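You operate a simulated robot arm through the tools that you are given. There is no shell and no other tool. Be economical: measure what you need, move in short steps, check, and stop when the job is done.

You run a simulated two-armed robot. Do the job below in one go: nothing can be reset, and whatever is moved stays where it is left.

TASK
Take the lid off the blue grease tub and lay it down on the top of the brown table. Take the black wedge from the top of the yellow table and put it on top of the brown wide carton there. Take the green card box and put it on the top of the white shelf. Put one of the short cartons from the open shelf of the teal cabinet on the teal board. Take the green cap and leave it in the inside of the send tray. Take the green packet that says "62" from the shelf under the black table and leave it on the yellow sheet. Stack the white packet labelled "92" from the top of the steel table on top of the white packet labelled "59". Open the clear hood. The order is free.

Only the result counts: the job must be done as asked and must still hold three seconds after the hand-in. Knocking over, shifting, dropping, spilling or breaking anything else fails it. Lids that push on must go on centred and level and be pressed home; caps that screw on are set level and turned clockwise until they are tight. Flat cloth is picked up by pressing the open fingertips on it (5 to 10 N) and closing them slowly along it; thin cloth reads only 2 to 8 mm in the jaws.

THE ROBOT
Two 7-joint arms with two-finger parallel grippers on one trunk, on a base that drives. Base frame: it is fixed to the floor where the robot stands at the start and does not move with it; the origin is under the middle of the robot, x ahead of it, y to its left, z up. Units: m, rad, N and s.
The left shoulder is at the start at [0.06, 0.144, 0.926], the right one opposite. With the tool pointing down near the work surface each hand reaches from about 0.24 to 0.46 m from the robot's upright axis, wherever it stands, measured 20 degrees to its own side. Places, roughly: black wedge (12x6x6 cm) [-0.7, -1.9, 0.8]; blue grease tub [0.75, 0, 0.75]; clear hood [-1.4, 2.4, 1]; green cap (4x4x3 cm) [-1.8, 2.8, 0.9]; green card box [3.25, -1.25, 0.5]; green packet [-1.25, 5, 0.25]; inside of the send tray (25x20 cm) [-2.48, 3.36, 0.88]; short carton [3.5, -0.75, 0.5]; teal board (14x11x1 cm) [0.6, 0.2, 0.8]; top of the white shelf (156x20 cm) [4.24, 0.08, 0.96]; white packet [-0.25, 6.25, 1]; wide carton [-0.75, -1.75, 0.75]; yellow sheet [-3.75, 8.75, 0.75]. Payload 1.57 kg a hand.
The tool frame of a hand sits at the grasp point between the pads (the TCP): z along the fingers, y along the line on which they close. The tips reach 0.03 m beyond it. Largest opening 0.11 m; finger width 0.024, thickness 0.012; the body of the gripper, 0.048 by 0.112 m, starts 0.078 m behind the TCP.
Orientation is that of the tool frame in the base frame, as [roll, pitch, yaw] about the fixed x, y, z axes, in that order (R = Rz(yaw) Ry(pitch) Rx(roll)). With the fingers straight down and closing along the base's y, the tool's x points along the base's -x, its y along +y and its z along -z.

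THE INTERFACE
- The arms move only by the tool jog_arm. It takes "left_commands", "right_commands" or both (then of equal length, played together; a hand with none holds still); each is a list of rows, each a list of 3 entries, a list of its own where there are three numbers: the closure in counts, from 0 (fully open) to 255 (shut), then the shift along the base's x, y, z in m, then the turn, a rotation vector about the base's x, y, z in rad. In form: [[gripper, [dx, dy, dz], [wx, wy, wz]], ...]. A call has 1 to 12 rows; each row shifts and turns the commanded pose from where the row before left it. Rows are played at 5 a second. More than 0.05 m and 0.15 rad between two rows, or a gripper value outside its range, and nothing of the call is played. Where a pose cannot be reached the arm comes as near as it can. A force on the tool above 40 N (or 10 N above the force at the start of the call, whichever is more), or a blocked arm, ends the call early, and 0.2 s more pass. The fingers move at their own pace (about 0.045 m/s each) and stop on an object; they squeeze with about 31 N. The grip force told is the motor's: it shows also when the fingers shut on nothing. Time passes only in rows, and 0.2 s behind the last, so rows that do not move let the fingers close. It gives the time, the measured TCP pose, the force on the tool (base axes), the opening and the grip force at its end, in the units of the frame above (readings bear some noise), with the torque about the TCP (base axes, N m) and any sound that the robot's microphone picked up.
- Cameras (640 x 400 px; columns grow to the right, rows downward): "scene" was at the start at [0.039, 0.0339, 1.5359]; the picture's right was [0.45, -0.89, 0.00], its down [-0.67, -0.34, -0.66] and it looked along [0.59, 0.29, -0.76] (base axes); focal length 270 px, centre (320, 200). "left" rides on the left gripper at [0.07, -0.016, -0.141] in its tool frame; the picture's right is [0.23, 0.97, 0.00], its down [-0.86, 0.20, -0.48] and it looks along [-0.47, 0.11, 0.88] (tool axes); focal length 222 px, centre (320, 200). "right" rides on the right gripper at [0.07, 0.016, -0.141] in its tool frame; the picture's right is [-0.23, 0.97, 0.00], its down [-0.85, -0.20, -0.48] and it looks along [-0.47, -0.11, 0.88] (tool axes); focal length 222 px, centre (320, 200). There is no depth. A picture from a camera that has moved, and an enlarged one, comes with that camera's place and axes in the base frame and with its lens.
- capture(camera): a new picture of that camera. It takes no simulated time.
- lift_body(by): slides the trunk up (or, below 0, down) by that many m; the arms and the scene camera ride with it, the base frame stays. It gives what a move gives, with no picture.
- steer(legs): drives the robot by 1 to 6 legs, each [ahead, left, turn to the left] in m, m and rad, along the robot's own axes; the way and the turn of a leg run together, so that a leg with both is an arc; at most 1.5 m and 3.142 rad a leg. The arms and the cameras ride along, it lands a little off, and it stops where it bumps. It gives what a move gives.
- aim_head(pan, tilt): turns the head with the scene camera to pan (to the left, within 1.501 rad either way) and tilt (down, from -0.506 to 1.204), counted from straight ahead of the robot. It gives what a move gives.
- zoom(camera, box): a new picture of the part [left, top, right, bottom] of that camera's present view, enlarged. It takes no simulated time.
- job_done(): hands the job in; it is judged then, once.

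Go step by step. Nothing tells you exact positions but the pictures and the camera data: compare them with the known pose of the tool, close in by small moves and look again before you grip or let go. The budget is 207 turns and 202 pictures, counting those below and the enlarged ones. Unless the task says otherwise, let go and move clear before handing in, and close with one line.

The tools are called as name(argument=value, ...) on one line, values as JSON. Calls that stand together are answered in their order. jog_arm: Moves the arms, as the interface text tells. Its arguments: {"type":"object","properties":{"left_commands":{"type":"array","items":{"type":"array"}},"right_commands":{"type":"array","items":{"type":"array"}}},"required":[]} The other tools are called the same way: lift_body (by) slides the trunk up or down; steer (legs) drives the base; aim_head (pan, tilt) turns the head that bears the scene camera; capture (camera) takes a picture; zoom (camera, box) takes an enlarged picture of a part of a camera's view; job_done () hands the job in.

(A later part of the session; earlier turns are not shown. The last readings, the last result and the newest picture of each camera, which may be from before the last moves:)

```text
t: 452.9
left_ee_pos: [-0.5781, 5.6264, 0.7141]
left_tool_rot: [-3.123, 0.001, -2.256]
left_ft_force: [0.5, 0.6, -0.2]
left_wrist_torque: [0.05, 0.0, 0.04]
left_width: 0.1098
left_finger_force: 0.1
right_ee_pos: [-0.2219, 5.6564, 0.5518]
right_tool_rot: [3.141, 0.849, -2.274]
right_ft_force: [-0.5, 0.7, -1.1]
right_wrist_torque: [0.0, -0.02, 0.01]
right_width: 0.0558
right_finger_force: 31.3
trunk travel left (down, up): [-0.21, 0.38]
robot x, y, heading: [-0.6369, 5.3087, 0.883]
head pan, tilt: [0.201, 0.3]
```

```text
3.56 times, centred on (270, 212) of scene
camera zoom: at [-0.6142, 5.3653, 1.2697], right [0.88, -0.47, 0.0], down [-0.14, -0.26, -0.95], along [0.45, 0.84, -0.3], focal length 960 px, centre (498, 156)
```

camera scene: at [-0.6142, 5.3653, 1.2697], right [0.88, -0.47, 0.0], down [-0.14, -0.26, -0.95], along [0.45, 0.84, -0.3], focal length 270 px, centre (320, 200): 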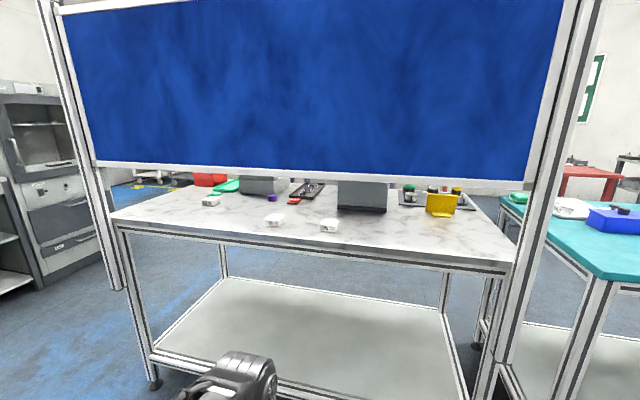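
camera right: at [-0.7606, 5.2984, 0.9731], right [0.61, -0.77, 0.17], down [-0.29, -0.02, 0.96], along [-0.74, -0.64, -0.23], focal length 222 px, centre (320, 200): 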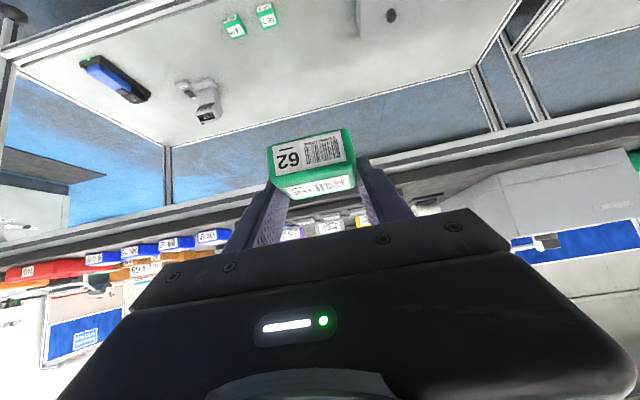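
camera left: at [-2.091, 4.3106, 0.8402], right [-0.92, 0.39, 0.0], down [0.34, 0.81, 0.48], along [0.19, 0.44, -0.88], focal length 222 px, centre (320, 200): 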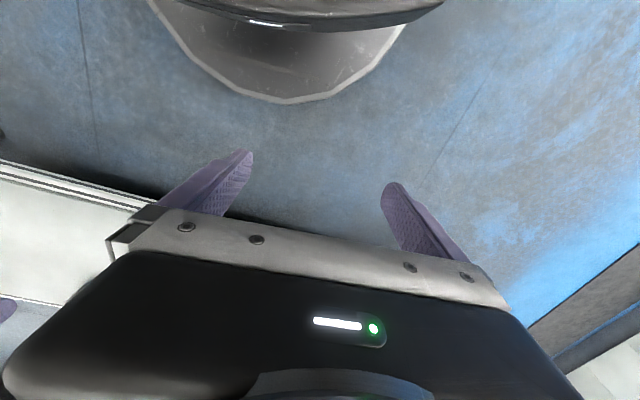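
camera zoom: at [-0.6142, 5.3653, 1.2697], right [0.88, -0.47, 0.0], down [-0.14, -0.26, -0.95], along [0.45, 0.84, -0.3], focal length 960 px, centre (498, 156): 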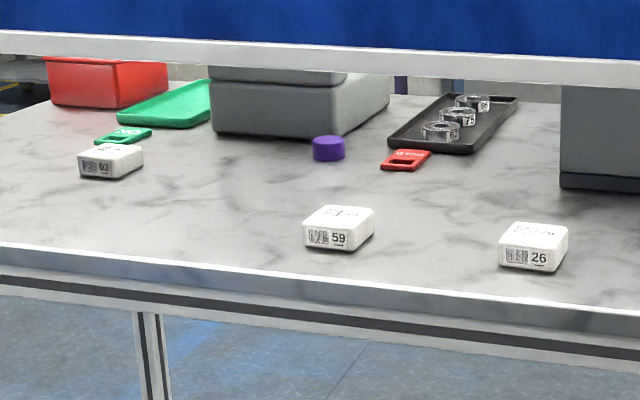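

Packet 92 is near the table's left end (about (-0.51, 6.55)), 59 near the front edge under the panel. I'll pick 92 from the left end and place it from this side. First tuck the right hand, raise the trunk, then drive around to the left end.

jog_arm(right_commands=[[255, [-0.025, -0.031, 0.02], [0, 0, 0]], [255, [-0.025, -0.031, 0.02], [0, 0, 0]], [255, [-0.025, -0.031, 0.02], [0, 0, 0]]])

lift_body(by=0.38)

steer(legs=[[0, 0, -0.04], [0, 0.85, 0], [0, 0.75, 0], [0.75, 0, 0], [0.75, 0, 0], [0, 0, -2.26]])

aim_head(pan=0, tilt=0.7)

capture(camera="scene")

```text
t: 453.7
left_ee_pos: [-0.5783, 5.6261, 0.7144]
left_tool_rot: [-3.124, -0.002, -2.257]
left_ft_force: [-0.2, 0.2, -0.1]
left_wrist_torque: [-0.01, 0.01, 0.02]
left_width: 0.1101
left_finger_force: 0.2
right_ee_pos: [-0.2887, 5.6171, 0.6127]
right_tool_rot: [-3.14, 0.849, -2.273]
right_ft_force: [0.3, -1.6, -2.2]
right_wrist_torque: [-0.02, -0.02, -0.05]
right_width: 0.0556
right_finger_force: 31.0
right hand out of reach, approached as far as the arm can: row 2, 3
trunk travel left (down, up): [-0.21, 0.38]
robot x, y, heading: [-0.6368, 5.3055, 0.884]
head pan, tilt: [0.201, 0.3]
```

```text
t: 457.3
left_ee_pos: [-0.5776, 5.6255, 1.0942]
left_tool_rot: [-3.124, 0.0, -2.257]
left_ft_force: [0.2, 0.7, -1.0]
left_wrist_torque: [-0.03, 0.0, 0.01]
left_width: 0.1098
left_finger_force: 0.0
right_ee_pos: [-0.2892, 5.6183, 0.9929]
right_tool_rot: [-3.139, 0.848, -2.275]
right_ft_force: [0.9, -0.5, -1.3]
right_wrist_torque: [0.01, 0.0, -0.02]
right_width: 0.0557
right_finger_force: 30.7
trunk travel left (down, up): [-0.59, 0.0]
robot x, y, heading: [-0.6384, 5.305, 0.886]
head pan, tilt: [0.201, 0.3]
```

```text
t: 478.6
left_ee_pos: [-0.6522, 7.2538, 1.0945]
left_tool_rot: [-3.124, -0.001, 1.763]
left_ft_force: [-0.2, 0.9, -0.5]
left_wrist_torque: [0.03, 0.02, -0.01]
left_width: 0.1102
left_finger_force: 0.0
right_ee_pos: [-0.842, 7.0358, 0.9921]
right_tool_rot: [-3.14, 0.848, 1.748]
right_ft_force: [0.0, 0.3, -1.9]
right_wrist_torque: [-0.02, 0.0, 0.02]
right_width: 0.0559
right_finger_force: 30.8
trunk travel left (down, up): [-0.59, 0.0]
robot x, y, heading: [-0.858, 7.5063, -1.377]
head pan, tilt: [0.201, 0.3]
```

```text
t: 479.5
left_ee_pos: [-0.6519, 7.2542, 1.0946]
left_tool_rot: [-3.123, 0.001, 1.764]
left_ft_force: [-1.0, 1.1, 0.0]
left_wrist_torque: [0.03, 0.01, -0.01]
left_width: 0.11
left_finger_force: 0.0
right_ee_pos: [-0.8421, 7.0356, 0.9917]
right_tool_rot: [3.141, 0.848, 1.748]
right_ft_force: [0.0, 0.2, -1.6]
right_wrist_torque: [0.01, 0.02, 0.01]
right_width: 0.0555
right_finger_force: 30.9
trunk travel left (down, up): [-0.59, 0.0]
robot x, y, heading: [-0.8572, 7.5037, -1.375]
head pan, tilt: [0.0, 0.7]
```

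```text
45 pictures are left
camera scene: at [-0.8491, 7.4487, 1.6137], right [-0.98, -0.19, 0.0], down [-0.12, 0.63, -0.77], along [0.15, -0.75, -0.64], focal length 270 px, centre (320, 200)
```

scene: 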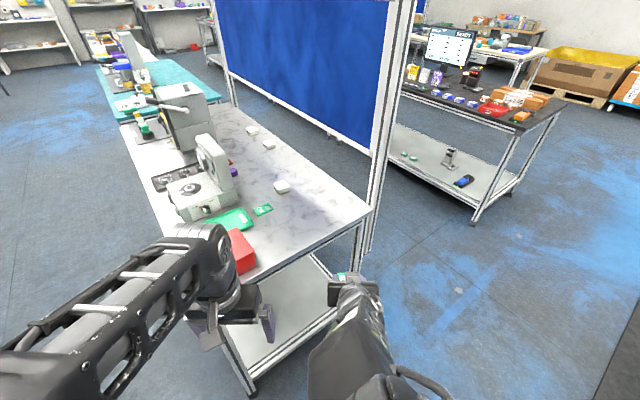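

Packet 92 is confirmed at (-0.505, 6.57). I tilt the left hand 48° and move 0.3 ahead.

jog_arm(left_commands=[[0, [0, 0, 0], [-0.137, -0.027, 0]], [0, [0, 0, 0], [-0.137, -0.027, 0]], [0, [0, 0, 0], [-0.137, -0.027, 0]], [0, [0, 0, 0], [-0.137, -0.027, 0]], [0, [0, 0, 0], [-0.137, -0.027, 0]], [0, [0, 0, 0], [-0.137, -0.027, 0]], [0, [0, 0, 0], [0, 0, 0]]])

steer(legs=[[0.3, 0, 0]])

capture(camera="left")

capture(camera="scene")

```text
t: 481.1
left_ee_pos: [-0.6669, 7.1854, 1.1994]
left_tool_rot: [-3.126, 0.838, 1.764]
left_ft_force: [-0.5, 0.0, 0.3]
left_wrist_torque: [0.03, 0.0, -0.02]
left_width: 0.11
left_finger_force: 0.0
left hand out of reach, approached as far as the arm can: row 2, 3, 4, 5, 6
right_ee_pos: [-0.8412, 7.0361, 0.9919]
right_tool_rot: [-3.138, 0.847, 1.746]
right_ft_force: [0.1, -1.0, -0.9]
right_wrist_torque: [-0.02, 0.0, 0.02]
right_width: 0.0552
right_finger_force: 31.6
trunk travel left (down, up): [-0.59, 0.0]
robot x, y, heading: [-0.8593, 7.5081, -1.376]
head pan, tilt: [0.0, 0.7]
```

```text
t: 483.1
left_ee_pos: [-0.609, 6.8867, 1.1978]
left_tool_rot: [-3.126, 0.833, 1.76]
left_ft_force: [0.8, -0.4, 0.7]
left_wrist_torque: [0.01, -0.01, -0.04]
left_width: 0.1102
left_finger_force: 0.0
right_ee_pos: [-0.7843, 6.7393, 0.9928]
right_tool_rot: [-3.138, 0.85, 1.743]
right_ft_force: [0.3, -0.7, -1.9]
right_wrist_torque: [0.05, -0.01, 0.0]
right_width: 0.0555
right_finger_force: 31.2
trunk travel left (down, up): [-0.59, 0.0]
robot x, y, heading: [-0.7991, 7.2101, -1.379]
head pan, tilt: [0.0, 0.7]
```

```text
44 pictures are left
camera left: at [-0.6509, 7.0338, 1.2422], right [0.93, 0.32, -0.18], down [0.25, -0.18, 0.95], along [0.28, -0.93, -0.24], focal length 222 px, centre (320, 200)
```

left: 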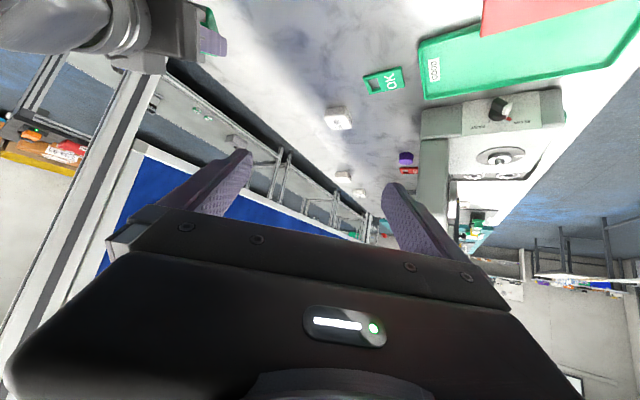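

```text
43 pictures are left
camera scene: at [-0.7911, 7.1511, 1.6136], right [-0.98, -0.19, 0.0], down [-0.12, 0.63, -0.76], along [0.15, -0.75, -0.64], focal length 270 px, centre (320, 200)
```

scene: 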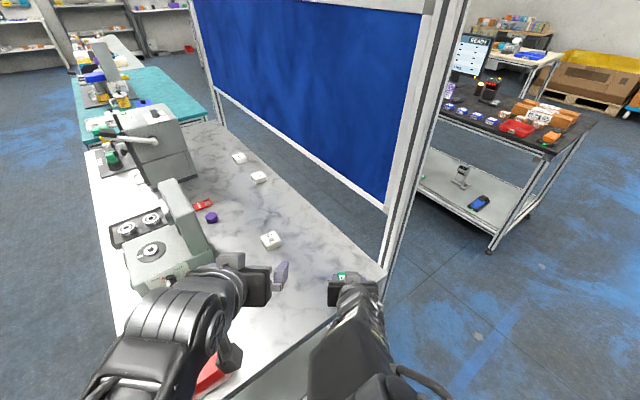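

Both views agree: 92 at (-0.508, 6.58). Advance the left hand toward it, staying high, and look.

jog_arm(left_commands=[[60, [0.0135, -0.037, -0.022], [0, 0, 0]], [60, [0.0135, -0.037, -0.022], [0, 0, 0]], [60, [0.0135, -0.037, -0.022], [0, 0, 0]], [60, [0.0135, -0.037, -0.022], [0, 0, 0]], [60, [0.0135, -0.037, -0.022], [0, 0, 0]], [60, [0.0135, -0.037, -0.022], [0, 0, 0]], [60, [0.0135, -0.037, -0.022], [0, 0, 0]], [60, [0, 0, -0.02], [0, 0, 0]], [60, [0, 0, 0], [0, 0, 0]]])

capture(camera="left")

```text
t: 485.1
left_ee_pos: [-0.5151, 6.6292, 1.0263]
left_tool_rot: [-3.127, 0.838, 1.761]
left_ft_force: [0.1, -0.8, -0.9]
left_wrist_torque: [0.03, 0.0, 0.01]
left_width: 0.0844
left_finger_force: 0.0
right_ee_pos: [-0.7861, 6.7407, 0.9909]
right_tool_rot: [-3.14, 0.848, 1.744]
right_ft_force: [-0.1, 0.1, -1.3]
right_wrist_torque: [0.01, -0.03, 0.06]
right_width: 0.0555
right_finger_force: 31.5
trunk travel left (down, up): [-0.59, 0.0]
robot x, y, heading: [-0.8007, 7.2099, -1.379]
head pan, tilt: [0.0, 0.7]
```

```text
42 pictures are left
camera left: at [-0.557, 6.7753, 1.0686], right [0.93, 0.32, -0.18], down [0.25, -0.18, 0.95], along [0.28, -0.93, -0.24], focal length 222 px, centre (320, 200)
```

left: 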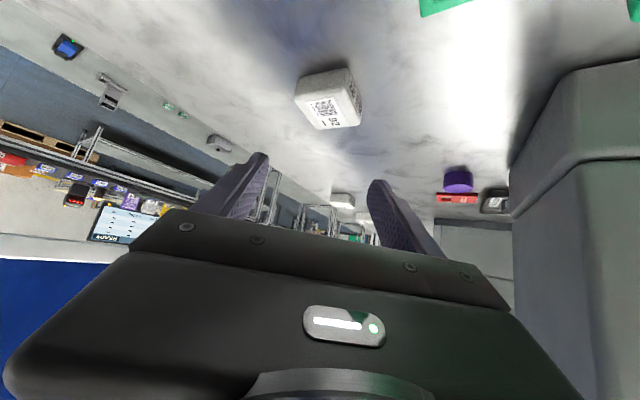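

zoom(camera="left", box=[270, 50, 390, 150])

```text
4.00 times, centred on (330, 100) of left
camera zoom: at [-0.557, 6.7753, 1.0686], right [0.93, 0.32, -0.18], down [0.25, -0.18, 0.95], along [0.28, -0.93, -0.24], focal length 888 px, centre (280, 600)
```

zoom: 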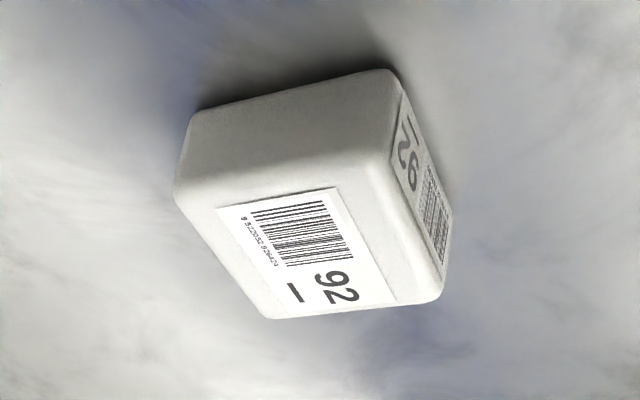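

The packet is rotated about 37° to my hand: its sides run at 43° and -49°, centre (-0.510, 6.597). I turn the hand +0.53 rad about vertical and centre it.

jog_arm(left_commands=[[60, [0, 0, 0], [0, 0, 0.1325]], [60, [0, 0, 0], [0, 0, 0.1325]], [60, [0, 0, 0], [0, 0, 0.1325]], [60, [0, 0, 0], [0, 0, 0.1325]], [60, [0.005, -0.032, -0.02], [0, 0, 0]], [60, [0, 0, -0.015], [0, 0, 0]], [60, [0, 0, 0], [0, 0, 0]]])

capture(camera="left")

```text
t: 486.3
left_ee_pos: [-0.5133, 6.6069, 1.0556]
left_tool_rot: [-2.87, 0.777, 2.509]
left_ft_force: [-0.9, 0.4, -0.4]
left_wrist_torque: [-0.02, -0.06, 0.06]
left_width: 0.0841
left_finger_force: 0.0
right_ee_pos: [-0.797, 6.7423, 0.9848]
right_tool_rot: [-3.12, 0.829, 1.747]
right_ft_force: [-0.4, 0.2, -1.8]
right_wrist_torque: [0.03, -0.02, 0.0]
right_width: 0.0554
right_finger_force: 30.9
trunk travel left (down, up): [-0.59, 0.0]
robot x, y, heading: [-0.8005, 7.2052, -1.38]
head pan, tilt: [0.0, 0.7]
stopped in row 5 (left hand): the arm was blocked; the commanded pose is now the measured one
```

```text
40 pictures are left
camera left: at [-0.6197, 6.7128, 1.1076], right [0.57, 0.74, -0.35], down [0.45, 0.07, 0.89], along [0.68, -0.67, -0.3], focal length 222 px, centre (320, 200)
```

left: 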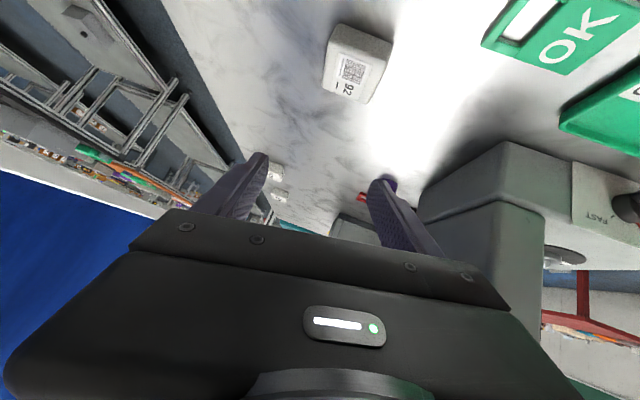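

The left arm touched my right arm. I rotate the left hand back partway (leaving ~15° misalignment, the fingers will square the packet) and re-level it.

jog_arm(left_commands=[[60, [0, 0, 0], [0.0243, -0.0612, -0.1004]], [60, [0, 0, 0], [0.0243, -0.0612, -0.1004]], [60, [0, 0, 0], [0.0243, -0.0612, -0.1004]], [60, [0, 0, 0], [0, 0, 0]]])

capture(camera="left")

capture(camera="scene")

```text
t: 487.3
left_ee_pos: [-0.5142, 6.6083, 1.0562]
left_tool_rot: [3.141, 0.837, 2.008]
left_ft_force: [0.4, 0.1, -0.7]
left_wrist_torque: [0.01, 0.0, -0.01]
left_width: 0.0843
left_finger_force: 0.1
right_ee_pos: [-0.7958, 6.744, 0.9848]
right_tool_rot: [-3.119, 0.832, 1.746]
right_ft_force: [-0.2, 0.0, -1.6]
right_wrist_torque: [0.01, 0.01, 0.03]
right_width: 0.0556
right_finger_force: 31.5
trunk travel left (down, up): [-0.59, 0.0]
robot x, y, heading: [-0.7998, 7.2144, -1.379]
head pan, tilt: [0.0, 0.7]
```

```text
39 pictures are left
camera left: at [-0.5916, 6.7391, 1.0994], right [0.82, 0.55, -0.17], down [0.27, -0.11, 0.96], along [0.51, -0.83, -0.24], focal length 222 px, centre (320, 200)
```

left: 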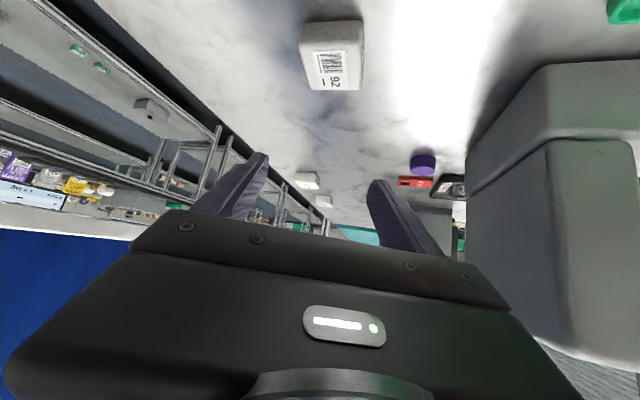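

```text
38 pictures are left
camera scene: at [-0.7914, 7.1524, 1.6137], right [-0.98, -0.19, 0.0], down [-0.12, 0.63, -0.76], along [0.15, -0.75, -0.64], focal length 270 px, centre (320, 200)
```

scene: 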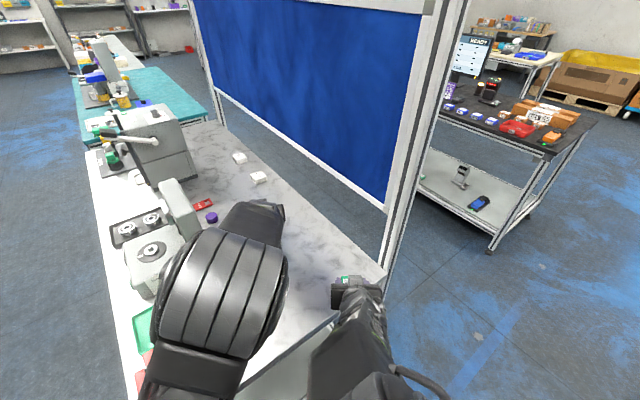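

Well aligned now. Descend over the packet.

jog_arm(left_commands=[[60, [0.002, -0.006, -0.04], [0, 0, 0]], [60, [0.002, -0.005, -0.035], [0, 0, 0]], [60, [0, 0, 0], [0, 0, 0]]])

capture(camera="left")

```text
t: 488.1
left_ee_pos: [-0.5078, 6.597, 0.9804]
left_tool_rot: [-3.14, 0.839, 2.007]
left_ft_force: [0.4, 0.2, 0.6]
left_wrist_torque: [0.02, -0.03, 0.01]
left_width: 0.0841
left_finger_force: 0.0
right_ee_pos: [-0.7957, 6.7444, 0.9859]
right_tool_rot: [-3.12, 0.833, 1.748]
right_ft_force: [0.2, 0.6, -2.2]
right_wrist_torque: [-0.02, 0.04, 0.03]
right_width: 0.0556
right_finger_force: 31.0
trunk travel left (down, up): [-0.59, 0.0]
robot x, y, heading: [-0.7977, 7.2099, -1.381]
head pan, tilt: [0.0, 0.7]
```

```text
37 pictures are left
camera left: at [-0.5861, 6.7279, 1.0234], right [0.82, 0.55, -0.17], down [0.27, -0.11, 0.96], along [0.51, -0.83, -0.24], focal length 222 px, centre (320, 200)
```

left: 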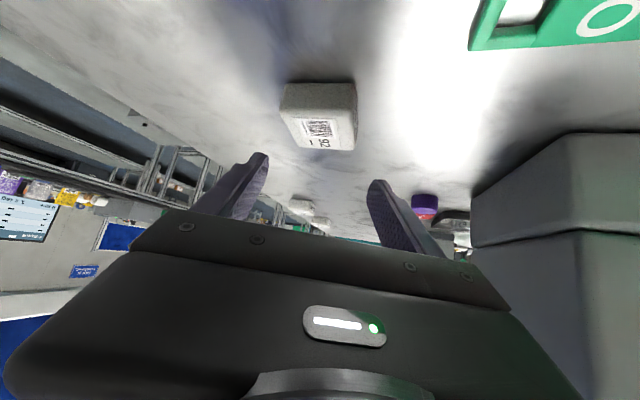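

jog_arm(left_commands=[[60, [-0.002, 0, -0.03], [0, 0, 0]], [60, [0, 0, -0.009], [0, 0, 0]], [110, [0, 0, 0], [0, 0, 0]], [160, [0, 0, 0], [0, 0, 0]], [255, [0, 0, 0], [0, 0, 0]], [255, [0, 0, 0], [0, 0, 0]], [255, [0, 0, 0], [0, 0, 0]]])

capture(camera="left")

```text
t: 489.7
left_ee_pos: [-0.5118, 6.5965, 0.9424]
left_tool_rot: [-3.139, 0.839, 2.008]
left_ft_force: [0.8, -1.3, 1.3]
left_wrist_torque: [-0.06, -0.02, -0.02]
left_width: 0.0554
left_finger_force: 31.0
right_ee_pos: [-0.7961, 6.7441, 0.9853]
right_tool_rot: [-3.12, 0.832, 1.745]
right_ft_force: [-0.2, -0.3, -1.8]
right_wrist_torque: [0.03, -0.04, 0.02]
right_width: 0.0558
right_finger_force: 31.8
trunk travel left (down, up): [-0.59, 0.0]
robot x, y, heading: [-0.8009, 7.2049, -1.382]
head pan, tilt: [0.0, 0.7]
```

```text
36 pictures are left
camera left: at [-0.5887, 6.7276, 0.9853], right [0.82, 0.55, -0.17], down [0.27, -0.11, 0.96], along [0.51, -0.83, -0.24], focal length 222 px, centre (320, 200)
```

left: 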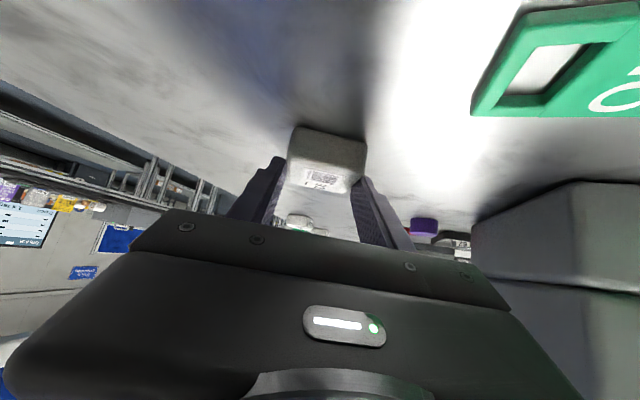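

92 is held. Lift it, back away, and drive round to the aisle side in front of 59.

jog_arm(left_commands=[[255, [0, 0, 0.03], [0, 0, 0]], [255, [0, 0, 0.04], [0, 0, 0]], [255, [0, 0, 0.04], [0, 0, 0]], [255, [0, 0, 0.02], [0, 0, 0]]])

steer(legs=[[-0.38, 0, 0], [0, 0, 2.2], [-0.8, 0, 0], [-0.8, 0, 0]])

aim_head(pan=0, tilt=0.6)

capture(camera="scene")

```text
t: 490.7
left_ee_pos: [-0.5119, 6.5965, 1.0724]
left_tool_rot: [-3.14, 0.838, 2.009]
left_ft_force: [0.8, -0.4, -1.7]
left_wrist_torque: [0.01, 0.01, 0.0]
left_width: 0.0555
left_finger_force: 30.8
right_ee_pos: [-0.7961, 6.7444, 0.9867]
right_tool_rot: [-3.121, 0.832, 1.747]
right_ft_force: [0.0, -0.6, -1.6]
right_wrist_torque: [0.02, 0.0, -0.02]
right_width: 0.0554
right_finger_force: 30.8
trunk travel left (down, up): [-0.59, 0.0]
robot x, y, heading: [-0.7995, 7.2075, -1.378]
head pan, tilt: [0.0, 0.7]
```

```text
t: 506.1
left_ee_pos: [-1.6304, 6.9909, 1.0731]
left_tool_rot: [-3.139, 0.838, -2.07]
left_ft_force: [-1.0, 0.2, -1.9]
left_wrist_torque: [0.01, 0.01, 0.03]
left_width: 0.0554
left_finger_force: 30.8
right_ee_pos: [-1.581, 6.6743, 0.985]
right_tool_rot: [-3.119, 0.832, -2.331]
right_ft_force: [-0.8, 0.1, -0.1]
right_wrist_torque: [0.03, 0.0, -0.03]
right_width: 0.0557
right_finger_force: 31.5
trunk travel left (down, up): [-0.59, 0.0]
robot x, y, heading: [-1.9579, 6.3934, 0.828]
head pan, tilt: [0.0, 0.7]
```

```text
t: 506.8
left_ee_pos: [-1.6289, 6.9902, 1.0717]
left_tool_rot: [-3.14, 0.839, -2.07]
left_ft_force: [0.5, -0.5, -1.9]
left_wrist_torque: [-0.04, 0.0, 0.01]
left_width: 0.0554
left_finger_force: 31.3
right_ee_pos: [-1.5803, 6.6743, 0.9838]
right_tool_rot: [-3.118, 0.832, -2.332]
right_ft_force: [-0.6, -0.4, -2.1]
right_wrist_torque: [-0.02, 0.01, -0.03]
right_width: 0.0556
right_finger_force: 30.6
trunk travel left (down, up): [-0.59, 0.0]
robot x, y, heading: [-1.9506, 6.3984, 0.825]
head pan, tilt: [0.0, 0.6]
```

```text
35 pictures are left
camera scene: at [-1.9119, 6.4379, 1.6222], right [0.73, -0.68, 0.0], down [-0.38, -0.42, -0.82], along [0.56, 0.61, -0.57], focal length 270 px, centre (320, 200)
```

scene: 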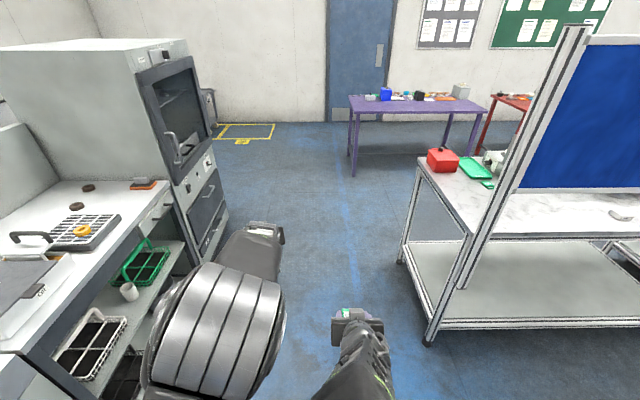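

Path clear. Strafe right to stand in front of 59, then square the hand to the table.

steer(legs=[[0, -0.75, 0], [0, -0.73, 0]])

jog_arm(left_commands=[[255, [0, 0, 0], [0, 0, -0.12]], [255, [0, 0, 0], [0, 0, -0.12]], [255, [0, 0, 0], [0, 0, 0]]])

aim_head(pan=0.25, tilt=0.6)

capture(camera="scene")

capture(camera="left")

```text
t: 514.4
left_ee_pos: [-0.5468, 5.9772, 1.0722]
left_tool_rot: [-3.14, 0.839, -2.093]
left_ft_force: [0.3, 0.6, -2.3]
left_wrist_torque: [0.0, 0.02, 0.01]
left_width: 0.0553
left_finger_force: 30.5
right_ee_pos: [-0.5037, 5.6577, 0.9852]
right_tool_rot: [-3.119, 0.833, -2.355]
right_ft_force: [0.9, -0.4, -1.1]
right_wrist_torque: [-0.02, 0.06, 0.03]
right_width: 0.0557
right_finger_force: 31.0
trunk travel left (down, up): [-0.59, 0.0]
robot x, y, heading: [-0.8819, 5.3928, 0.798]
head pan, tilt: [0.0, 0.6]
```

```text
t: 515.2
left_ee_pos: [-0.5474, 5.9771, 1.073]
left_tool_rot: [-3.14, 0.838, -2.333]
left_ft_force: [1.4, -0.8, -1.4]
left_wrist_torque: [-0.02, 0.04, 0.0]
left_width: 0.0555
left_finger_force: 30.9
right_ee_pos: [-0.5041, 5.6585, 0.9843]
right_tool_rot: [-3.118, 0.832, -2.354]
right_ft_force: [0.7, -0.7, -2.0]
right_wrist_torque: [-0.01, 0.05, -0.01]
right_width: 0.0554
right_finger_force: 31.0
trunk travel left (down, up): [-0.59, 0.0]
robot x, y, heading: [-0.8824, 5.3918, 0.806]
head pan, tilt: [0.0, 0.6]
```

```text
t: 515.9
left_ee_pos: [-0.5465, 5.9777, 1.0725]
left_tool_rot: [-3.141, 0.838, -2.331]
left_ft_force: [-0.2, 0.4, -1.7]
left_wrist_torque: [-0.01, 0.01, 0.01]
left_width: 0.0553
left_finger_force: 31.2
right_ee_pos: [-0.505, 5.6599, 0.9848]
right_tool_rot: [-3.12, 0.834, -2.354]
right_ft_force: [0.5, 0.1, -1.3]
right_wrist_torque: [-0.01, 0.0, -0.03]
right_width: 0.0553
right_finger_force: 31.6
trunk travel left (down, up): [-0.59, 0.0]
robot x, y, heading: [-0.8831, 5.3885, 0.803]
head pan, tilt: [0.25, 0.6]
```

```text
34 pictures are left
camera scene: at [-0.859, 5.443, 1.6223], right [0.87, -0.5, 0.0], down [-0.28, -0.49, -0.82], along [0.41, 0.72, -0.57], focal length 270 px, centre (320, 200)
```

scene: 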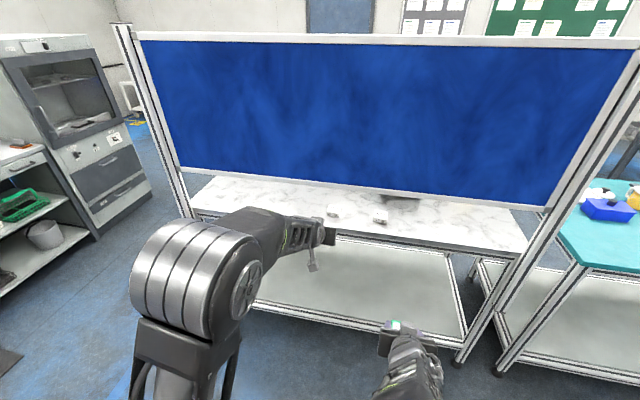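

```text
33 pictures are left
camera left: at [-0.6393, 5.8567, 1.1152], right [-0.81, 0.56, -0.17], down [0.0, 0.29, 0.96], along [0.59, 0.77, -0.24], focal length 222 px, centre (320, 200)
```

left: 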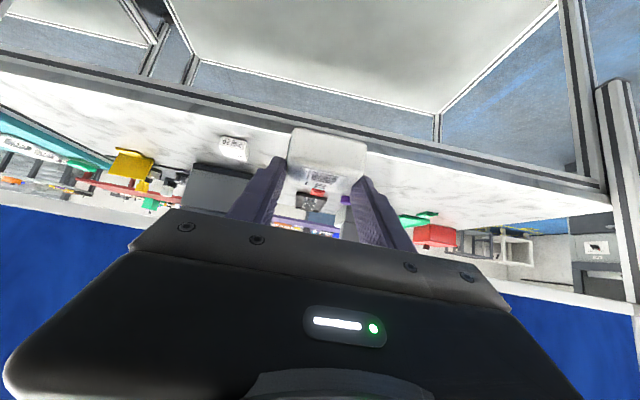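

The panel's lower edge leaves too little room for a 48° hand over 59, so I'll set 92 on the free front strip left of 59, re-grip with a flatter hand, and then stack. First lower and approach.

jog_arm(left_commands=[[255, [-0.015, 0.013, -0.04], [0, 0, 0]], [255, [-0.03, 0.027, -0.02], [0, 0, 0]], [255, [-0.03, 0.027, -0.01], [0, 0, 0]], [255, [0, 0, 0], [0, 0, 0]]])

steer(legs=[[0, 0, 0.035], [0.22, 0, 0]])

capture(camera="left")

zoom(camera="scene", box=[220, 180, 420, 310])

```text
t: 516.9
left_ee_pos: [-0.5857, 6.0046, 1.0436]
left_tool_rot: [-3.14, 0.804, -2.328]
left_ft_force: [0.4, -0.1, -1.7]
left_wrist_torque: [0.01, 0.0, -0.01]
left_width: 0.0551
left_finger_force: 31.3
left hand out of reach, approached as far as the arm can: row 1, 2, 3
right_ee_pos: [-0.5047, 5.6587, 0.9846]
right_tool_rot: [-3.118, 0.834, -2.354]
right_ft_force: [0.5, 0.6, -2.2]
right_wrist_torque: [-0.01, 0.0, 0.0]
right_width: 0.0557
right_finger_force: 30.2
trunk travel left (down, up): [-0.59, 0.0]
robot x, y, heading: [-0.881, 5.3872, 0.798]
head pan, tilt: [0.25, 0.6]
```

```text
t: 519.0
left_ee_pos: [-0.4557, 6.1796, 1.0421]
left_tool_rot: [-3.14, 0.8, -2.296]
left_ft_force: [0.0, 0.1, -1.3]
left_wrist_torque: [-0.03, 0.03, -0.01]
left_width: 0.0551
left_finger_force: 31.4
right_ee_pos: [-0.3649, 5.8367, 0.9847]
right_tool_rot: [-3.118, 0.831, -2.321]
right_ft_force: [0.0, 1.0, -2.3]
right_wrist_torque: [0.0, 0.02, 0.01]
right_width: 0.0555
right_finger_force: 31.4
trunk travel left (down, up): [-0.59, 0.0]
robot x, y, heading: [-0.7324, 5.5548, 0.831]
head pan, tilt: [0.25, 0.6]
```

```text
32 pictures are left
camera left: at [-0.5431, 6.0565, 1.0917], right [-0.83, 0.53, -0.16], down [0.02, 0.32, 0.95], along [0.55, 0.79, -0.28], focal length 222 px, centre (320, 200)
```

left: 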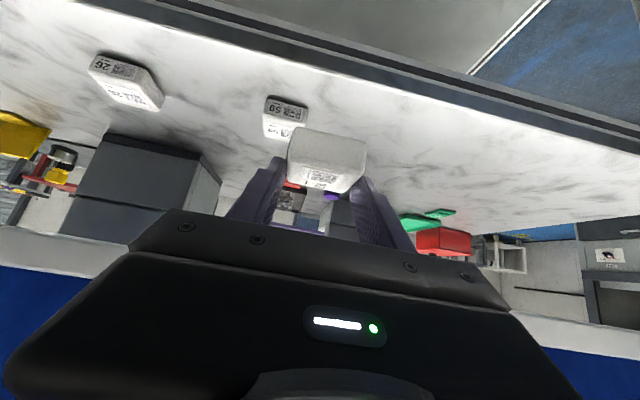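

```text
3.08 times, centred on (320, 245) of scene
camera zoom: at [-0.711, 5.6099, 1.6222], right [0.88, -0.47, 0.0], down [-0.26, -0.5, -0.82], along [0.39, 0.73, -0.57], focal length 831 px, centre (320, 62)
```

zoom: 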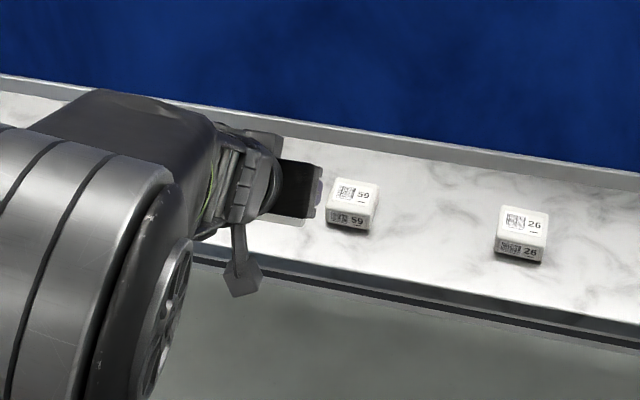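

59's top centre is (-0.334, 6.232). I lower 7 cm first, then move 4.5 cm in and slightly left.

jog_arm(left_commands=[[255, [-0.01, 0.009, -0.035], [0, 0, 0]], [255, [-0.01, 0.009, -0.03], [0, 0, 0]], [255, [0, 0, 0], [0, 0, 0]], [255, [0.012, 0.024, -0.005], [0, 0, 0]], [255, [0.012, 0.024, 0], [0, 0, 0]], [255, [0, 0, 0], [0, 0, 0]]])

capture(camera="left")

```text
t: 520.4
left_ee_pos: [-0.4671, 6.2181, 0.9782]
left_tool_rot: [-3.14, 0.799, -2.296]
left_ft_force: [-0.5, 0.5, -2.1]
left_wrist_torque: [-0.03, 0.0, -0.01]
left_width: 0.0552
left_finger_force: 31.1
left hand out of reach, approached as far as the arm can: row 4, 5
right_ee_pos: [-0.3637, 5.8358, 0.9857]
right_tool_rot: [-3.119, 0.832, -2.323]
right_ft_force: [0.3, 0.0, -1.8]
right_wrist_torque: [0.01, 0.02, 0.01]
right_width: 0.0557
right_finger_force: 30.7
trunk travel left (down, up): [-0.59, 0.0]
robot x, y, heading: [-0.7323, 5.5527, 0.836]
head pan, tilt: [0.25, 0.6]
```

```text
30 pictures are left
camera left: at [-0.5525, 6.0947, 1.0267], right [-0.83, 0.53, -0.17], down [0.02, 0.32, 0.95], along [0.55, 0.79, -0.28], focal length 222 px, centre (320, 200)
```

left: 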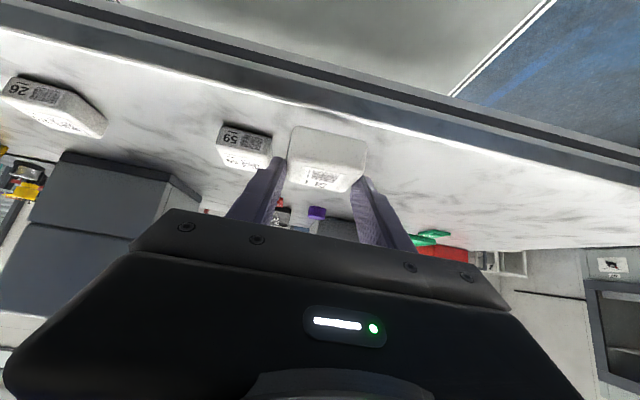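

At the reach limit; I retract the hand 6 cm and drive 9 cm closer.

jog_arm(left_commands=[[255, [-0.02, -0.0225, 0.0], [0, 0, 0]], [255, [-0.02, -0.0225, 0.0], [0, 0, 0]], [255, [0, 0, 0], [0, 0, 0]]])

steer(legs=[[0.09, 0, 0]])

jog_arm(left_commands=[[255, [0, 0, -0.012], [0, 0, 0]], [255, [0, 0, -0.01], [0, 0, 0]], [255, [0, 0, -0.005], [0, 0, 0]], [255, [0, 0, -0.003], [0, 0, 0]], [255, [0, 0, -0.003], [0, 0, 0]], [255, [0, 0, -0.003], [0, 0, 0]], [255, [0, 0, 0], [0, 0, 0]]])

capture(camera="left")

```text
t: 521.2
left_ee_pos: [-0.5243, 6.1809, 0.9727]
left_tool_rot: [-3.138, 0.791, -2.26]
left_ft_force: [-0.1, -0.5, -2.5]
left_wrist_torque: [-0.02, 0.0, -0.01]
left_width: 0.0553
left_finger_force: 31.0
right_ee_pos: [-0.3628, 5.8267, 0.9832]
right_tool_rot: [-3.118, 0.821, -2.337]
right_ft_force: [0.1, -0.7, -1.7]
right_wrist_torque: [0.01, -0.01, 0.01]
right_width: 0.0554
right_finger_force: 31.0
trunk travel left (down, up): [-0.59, 0.0]
robot x, y, heading: [-0.7332, 5.552, 0.832]
head pan, tilt: [0.25, 0.6]
```

```text
t: 522.3
left_ee_pos: [-0.4595, 6.2461, 0.972]
left_tool_rot: [-3.139, 0.79, -2.263]
left_ft_force: [-0.2, 0.9, -1.9]
left_wrist_torque: [0.0, 0.02, 0.0]
left_width: 0.0554
left_finger_force: 31.5
right_ee_pos: [-0.301, 5.8907, 0.9803]
right_tool_rot: [-3.111, 0.815, -2.332]
right_ft_force: [0.2, 0.1, -0.9]
right_wrist_torque: [0.0, 0.02, 0.01]
right_width: 0.0555
right_finger_force: 30.8
trunk travel left (down, up): [-0.59, 0.0]
robot x, y, heading: [-0.6727, 5.6239, 0.832]
head pan, tilt: [0.25, 0.6]
```

```text
t: 523.9
left_ee_pos: [-0.4615, 6.2469, 0.942]
left_tool_rot: [-3.133, 0.8, -2.257]
left_ft_force: [0.1, -0.6, 26.1]
left_wrist_torque: [0.36, -0.21, 0.03]
left_width: 0.0554
left_finger_force: 31.3
right_ee_pos: [-0.3041, 5.8873, 0.981]
right_tool_rot: [-3.111, 0.819, -2.334]
right_ft_force: [0.5, 0.3, -0.7]
right_wrist_torque: [-0.04, -0.01, 0.01]
right_width: 0.0555
right_finger_force: 30.8
trunk travel left (down, up): [-0.59, 0.0]
robot x, y, heading: [-0.6723, 5.621, 0.833]
head pan, tilt: [0.25, 0.6]
```

```text
29 pictures are left
camera left: at [-0.5443, 6.1207, 0.9906], right [-0.85, 0.5, -0.17], down [0.0, 0.33, 0.95], along [0.53, 0.8, -0.28], focal length 222 px, centre (320, 200)
```

left: 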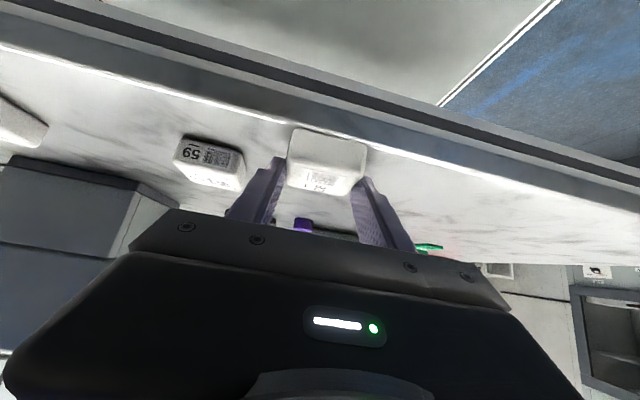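

92 is on the strip. Open slightly, tilt the hand 0.35 rad flatter about the packet, and re-grip.

jog_arm(left_commands=[[105, [0, 0, 0.002], [0, 0, 0]], [105, [0, 0, 0], [0, 0, 0]], [105, [0, 0, 0], [0.0905, -0.0742, 0]], [105, [0, 0, 0], [0.0905, -0.0742, 0]], [105, [0, 0, 0], [0.0905, -0.0742, 0]], [105, [0, 0, 0], [0, 0, 0]]])

capture(camera="left")

capture(camera="scene")

```text
t: 525.3
left_ee_pos: [-0.4696, 6.2598, 0.9587]
left_tool_rot: [-3.087, 1.139, -2.201]
left_ft_force: [0.8, -0.4, 0.4]
left_wrist_torque: [0.03, 0.02, 0.0]
left_width: 0.0646
left_finger_force: 0.1
left hand out of reach, approached as far as the arm can: row 5
right_ee_pos: [-0.2983, 5.8845, 0.9785]
right_tool_rot: [-3.108, 0.81, -2.345]
right_ft_force: [0.2, 0.1, -2.4]
right_wrist_torque: [-0.03, 0.02, -0.01]
right_width: 0.0556
right_finger_force: 31.1
trunk travel left (down, up): [-0.59, 0.0]
robot x, y, heading: [-0.6717, 5.6229, 0.831]
head pan, tilt: [0.25, 0.6]
```

```text
28 pictures are left
camera left: at [-0.5558, 6.1273, 0.955], right [-0.81, 0.54, -0.23], down [-0.22, 0.08, 0.97], along [0.54, 0.84, 0.05], focal length 222 px, centre (320, 200)
```

left: 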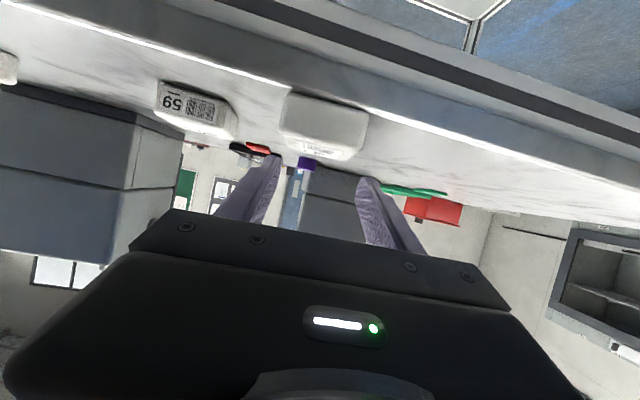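

```text
27 pictures are left
camera scene: at [-0.6514, 5.6748, 1.6223], right [0.88, -0.47, 0.0], down [-0.27, -0.5, -0.82], along [0.39, 0.73, -0.57], focal length 270 px, centre (320, 200)
```

scene: 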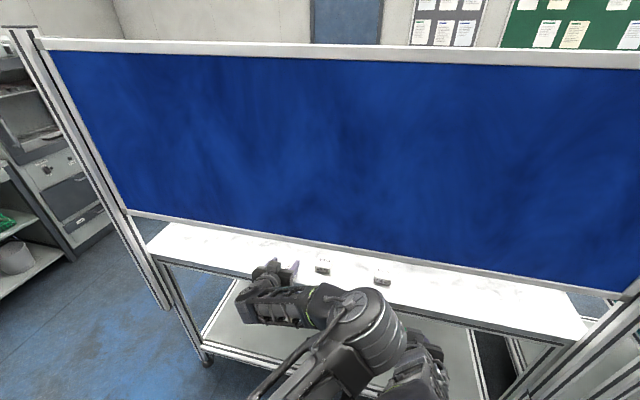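

The left arm crowds the right one. I move the right hand 12 cm to the right while bringing the left hand back onto the packet.

jog_arm(right_commands=[[255, [0.029, -0.026, 0.005], [0, 0, 0]], [255, [0.029, -0.026, 0.005], [0, 0, 0]], [255, [0.029, -0.026, 0.005], [0, 0, 0]], [255, [0, 0, 0], [0, 0, 0]]], left_commands=[[105, [0, 0, 0], [0, 0, 0]], [105, [0.003, -0.006, 0], [0.0, 0, -0.05]], [105, [0.003, -0.006, -0.006], [0, 0, 0]], [105, [0, 0, -0.006], [0, 0, 0]]])

capture(camera="left")

```text
t: 526.3
left_ee_pos: [-0.4591, 6.2442, 0.9521]
left_tool_rot: [-3.142, 1.139, -2.32]
left_ft_force: [-1.0, -2.1, 8.2]
left_wrist_torque: [0.2, 0.08, -0.07]
left_width: 0.0633
left_finger_force: 0.0
left hand out of reach, approached as far as the arm can: row 4
right_ee_pos: [-0.1965, 5.8493, 1.0017]
right_tool_rot: [-3.109, 0.817, -2.332]
right_ft_force: [0.9, 0.2, -1.2]
right_wrist_torque: [-0.01, 0.02, -0.02]
right_width: 0.0556
right_finger_force: 30.6
right hand out of reach, approached as far as the arm can: row 1, 2, 3
trunk travel left (down, up): [-0.59, 0.0]
robot x, y, heading: [-0.6729, 5.6181, 0.832]
head pan, tilt: [0.25, 0.6]
```

```text
26 pictures are left
camera left: at [-0.5532, 6.1188, 0.9478], right [-0.78, 0.6, -0.21], down [-0.2, 0.08, 0.98], along [0.6, 0.8, 0.05], focal length 222 px, centre (320, 200)
```

left: 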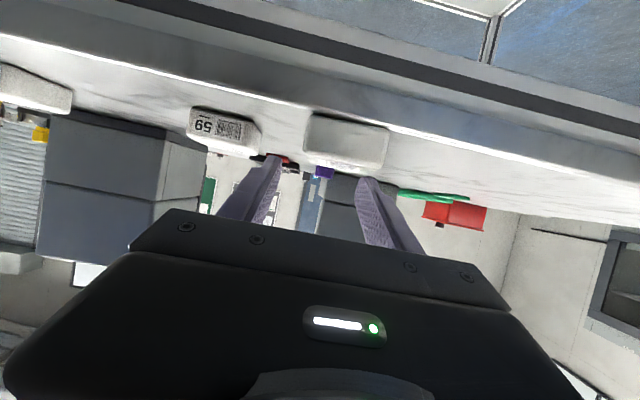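

The hand is too close to the body for this flat posture. I raise it clear of the packet, back the base 10 cm, and come forward again with the arm.

jog_arm(left_commands=[[60, [0, 0, 0.015], [0, 0, 0]], [60, [0, 0, 0.015], [0, 0, 0]], [60, [0, 0, 0.01], [0, 0, 0]]])

steer(legs=[[-0.12, 0, 0]])

jog_arm(left_commands=[[60, [0.01, 0.024, 0], [0, 0, 0]], [60, [0.014, 0.024, 0], [0, 0, 0]], [60, [0, 0, 0], [0, 0, 0]]])

capture(camera="left")

```text
t: 527.1
left_ee_pos: [-0.4589, 6.2452, 0.9892]
left_tool_rot: [3.139, 1.142, -2.318]
left_ft_force: [-0.5, -0.2, -0.5]
left_wrist_torque: [-0.01, -0.01, -0.01]
left_width: 0.0843
left_finger_force: 0.1
right_ee_pos: [-0.1975, 5.8495, 0.9995]
right_tool_rot: [-3.11, 0.816, -2.333]
right_ft_force: [0.1, 0.6, -1.4]
right_wrist_torque: [-0.01, 0.01, 0.0]
right_width: 0.0556
right_finger_force: 30.3
trunk travel left (down, up): [-0.59, 0.0]
robot x, y, heading: [-0.6711, 5.6227, 0.832]
head pan, tilt: [0.25, 0.6]
```

```text
t: 528.3
left_ee_pos: [-0.539, 6.1578, 0.9899]
left_tool_rot: [3.138, 1.144, -2.319]
left_ft_force: [0.3, 0.0, -0.2]
left_wrist_torque: [0.0, -0.04, -0.01]
left_width: 0.084
left_finger_force: 0.0
right_ee_pos: [-0.2773, 5.7627, 0.9997]
right_tool_rot: [-3.11, 0.815, -2.331]
right_ft_force: [-1.2, -0.4, -1.0]
right_wrist_torque: [0.0, 0.0, -0.02]
right_width: 0.0555
right_finger_force: 30.7
trunk travel left (down, up): [-0.59, 0.0]
robot x, y, heading: [-0.7497, 5.5335, 0.834]
head pan, tilt: [0.25, 0.6]
```

```text
t: 529.1
left_ee_pos: [-0.5116, 6.1976, 0.9942]
left_tool_rot: [3.136, 1.14, -2.319]
left_ft_force: [-0.1, 0.0, 0.1]
left_wrist_torque: [0.0, 0.01, -0.03]
left_width: 0.0842
left_finger_force: 0.1
left hand out of reach, approached as far as the arm can: row 2
right_ee_pos: [-0.2763, 5.7636, 0.9994]
right_tool_rot: [-3.11, 0.817, -2.332]
right_ft_force: [-0.1, 0.4, -1.2]
right_wrist_torque: [0.0, 0.02, -0.01]
right_width: 0.0556
right_finger_force: 31.1
trunk travel left (down, up): [-0.59, 0.0]
robot x, y, heading: [-0.7531, 5.5324, 0.827]
head pan, tilt: [0.25, 0.6]
```

```text
25 pictures are left
camera left: at [-0.6055, 6.0715, 0.9893], right [-0.78, 0.59, -0.2], down [-0.2, 0.08, 0.98], along [0.59, 0.8, 0.06], focal length 222 px, centre (320, 200)
```

left: 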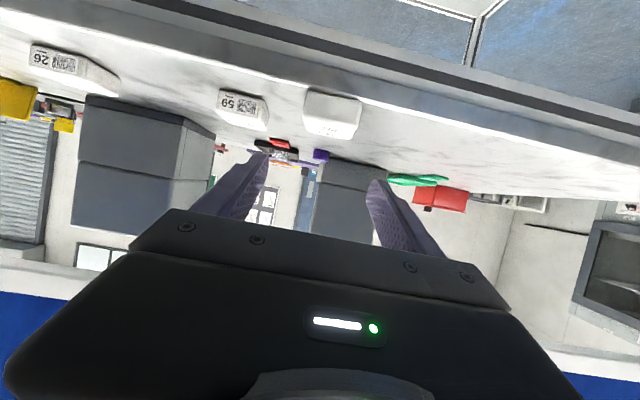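

The left arm is folded awkwardly. I retract it to the neutral straight-down pose in free space to restore a normal elbow posture.

steer(legs=[[-0.1, 0, 0]])

jog_arm(left_commands=[[0, [-0.02, -0.01, 0.015], [-0.1045, 0.097, 0]], [0, [-0.02, -0.01, 0.015], [-0.1045, 0.097, 0]], [0, [-0.02, -0.01, 0.015], [-0.1045, 0.097, 0]], [0, [-0.02, -0.01, 0.015], [-0.1045, 0.097, 0]], [0, [-0.02, -0.01, 0.01], [-0.1045, 0.097, 0]], [0, [-0.02, -0.01, 0], [-0.1045, 0.097, 0]], [0, [-0.01, -0.01, 0], [-0.1045, 0.097, 0]], [0, [0, 0, 0], [-0.1045, 0.097, 0]], [0, [-0.02, 0.0, 0], [0, 0, 0]], [0, [-0.02, 0.0, 0], [0, 0, 0]], [0, [0, 0, 0], [0, 0, 0]]])

capture(camera="scene")

```text
t: 530.3
left_ee_pos: [-0.5777, 6.124, 0.993]
left_tool_rot: [3.135, 1.144, -2.32]
left_ft_force: [0.1, 0.1, 0.7]
left_wrist_torque: [-0.03, 0.0, 0.0]
left_width: 0.0842
left_finger_force: 0.1
right_ee_pos: [-0.3416, 5.6902, 1.0005]
right_tool_rot: [-3.111, 0.817, -2.335]
right_ft_force: [0.6, -0.2, -1.5]
right_wrist_torque: [0.04, 0.03, 0.02]
right_width: 0.0554
right_finger_force: 30.8
trunk travel left (down, up): [-0.59, 0.0]
robot x, y, heading: [-0.8204, 5.4574, 0.833]
head pan, tilt: [0.25, 0.6]
```

```text
t: 532.7
left_ee_pos: [-0.7462, 6.0413, 1.0665]
left_tool_rot: [3.138, 0.001, -2.319]
left_ft_force: [0.8, 0.1, -0.3]
left_wrist_torque: [-0.01, 0.02, -0.02]
left_width: 0.1101
left_finger_force: 0.0
left hand out of reach, approached as far as the arm can: row 8
right_ee_pos: [-0.342, 5.691, 0.9999]
right_tool_rot: [-3.11, 0.819, -2.334]
right_ft_force: [0.1, 0.3, -2.1]
right_wrist_torque: [-0.01, -0.01, -0.02]
right_width: 0.0555
right_finger_force: 31.4
trunk travel left (down, up): [-0.59, 0.0]
robot x, y, heading: [-0.8154, 5.4646, 0.835]
head pan, tilt: [0.25, 0.6]
```

```text
24 pictures are left
camera scene: at [-0.7963, 5.516, 1.6223], right [0.88, -0.47, 0.0], down [-0.27, -0.5, -0.82], along [0.39, 0.73, -0.57], focal length 270 px, centre (320, 200)
```

scene: 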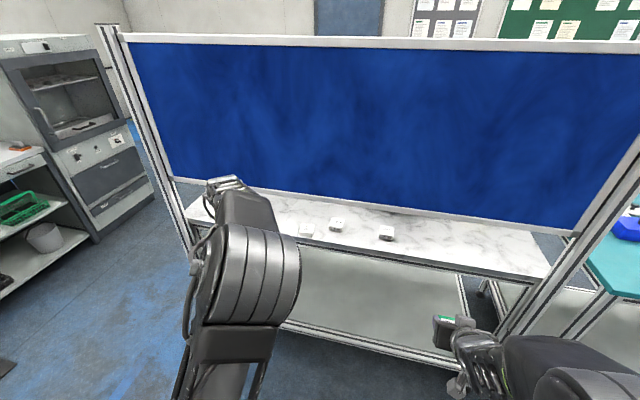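

zoom(camera="scene", box=[290, 210, 350, 246])

```text
10.67 times, centred on (320, 228) of scene
camera zoom: at [-0.7963, 5.516, 1.6223], right [0.88, -0.47, 0.0], down [-0.27, -0.5, -0.82], along [0.39, 0.73, -0.57], focal length 2881 px, centre (320, -99)
```

zoom: 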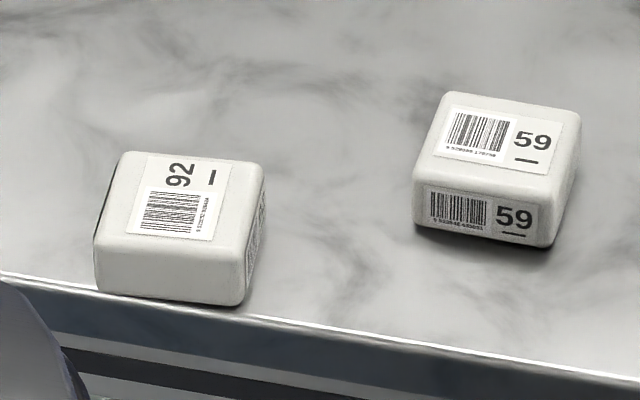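

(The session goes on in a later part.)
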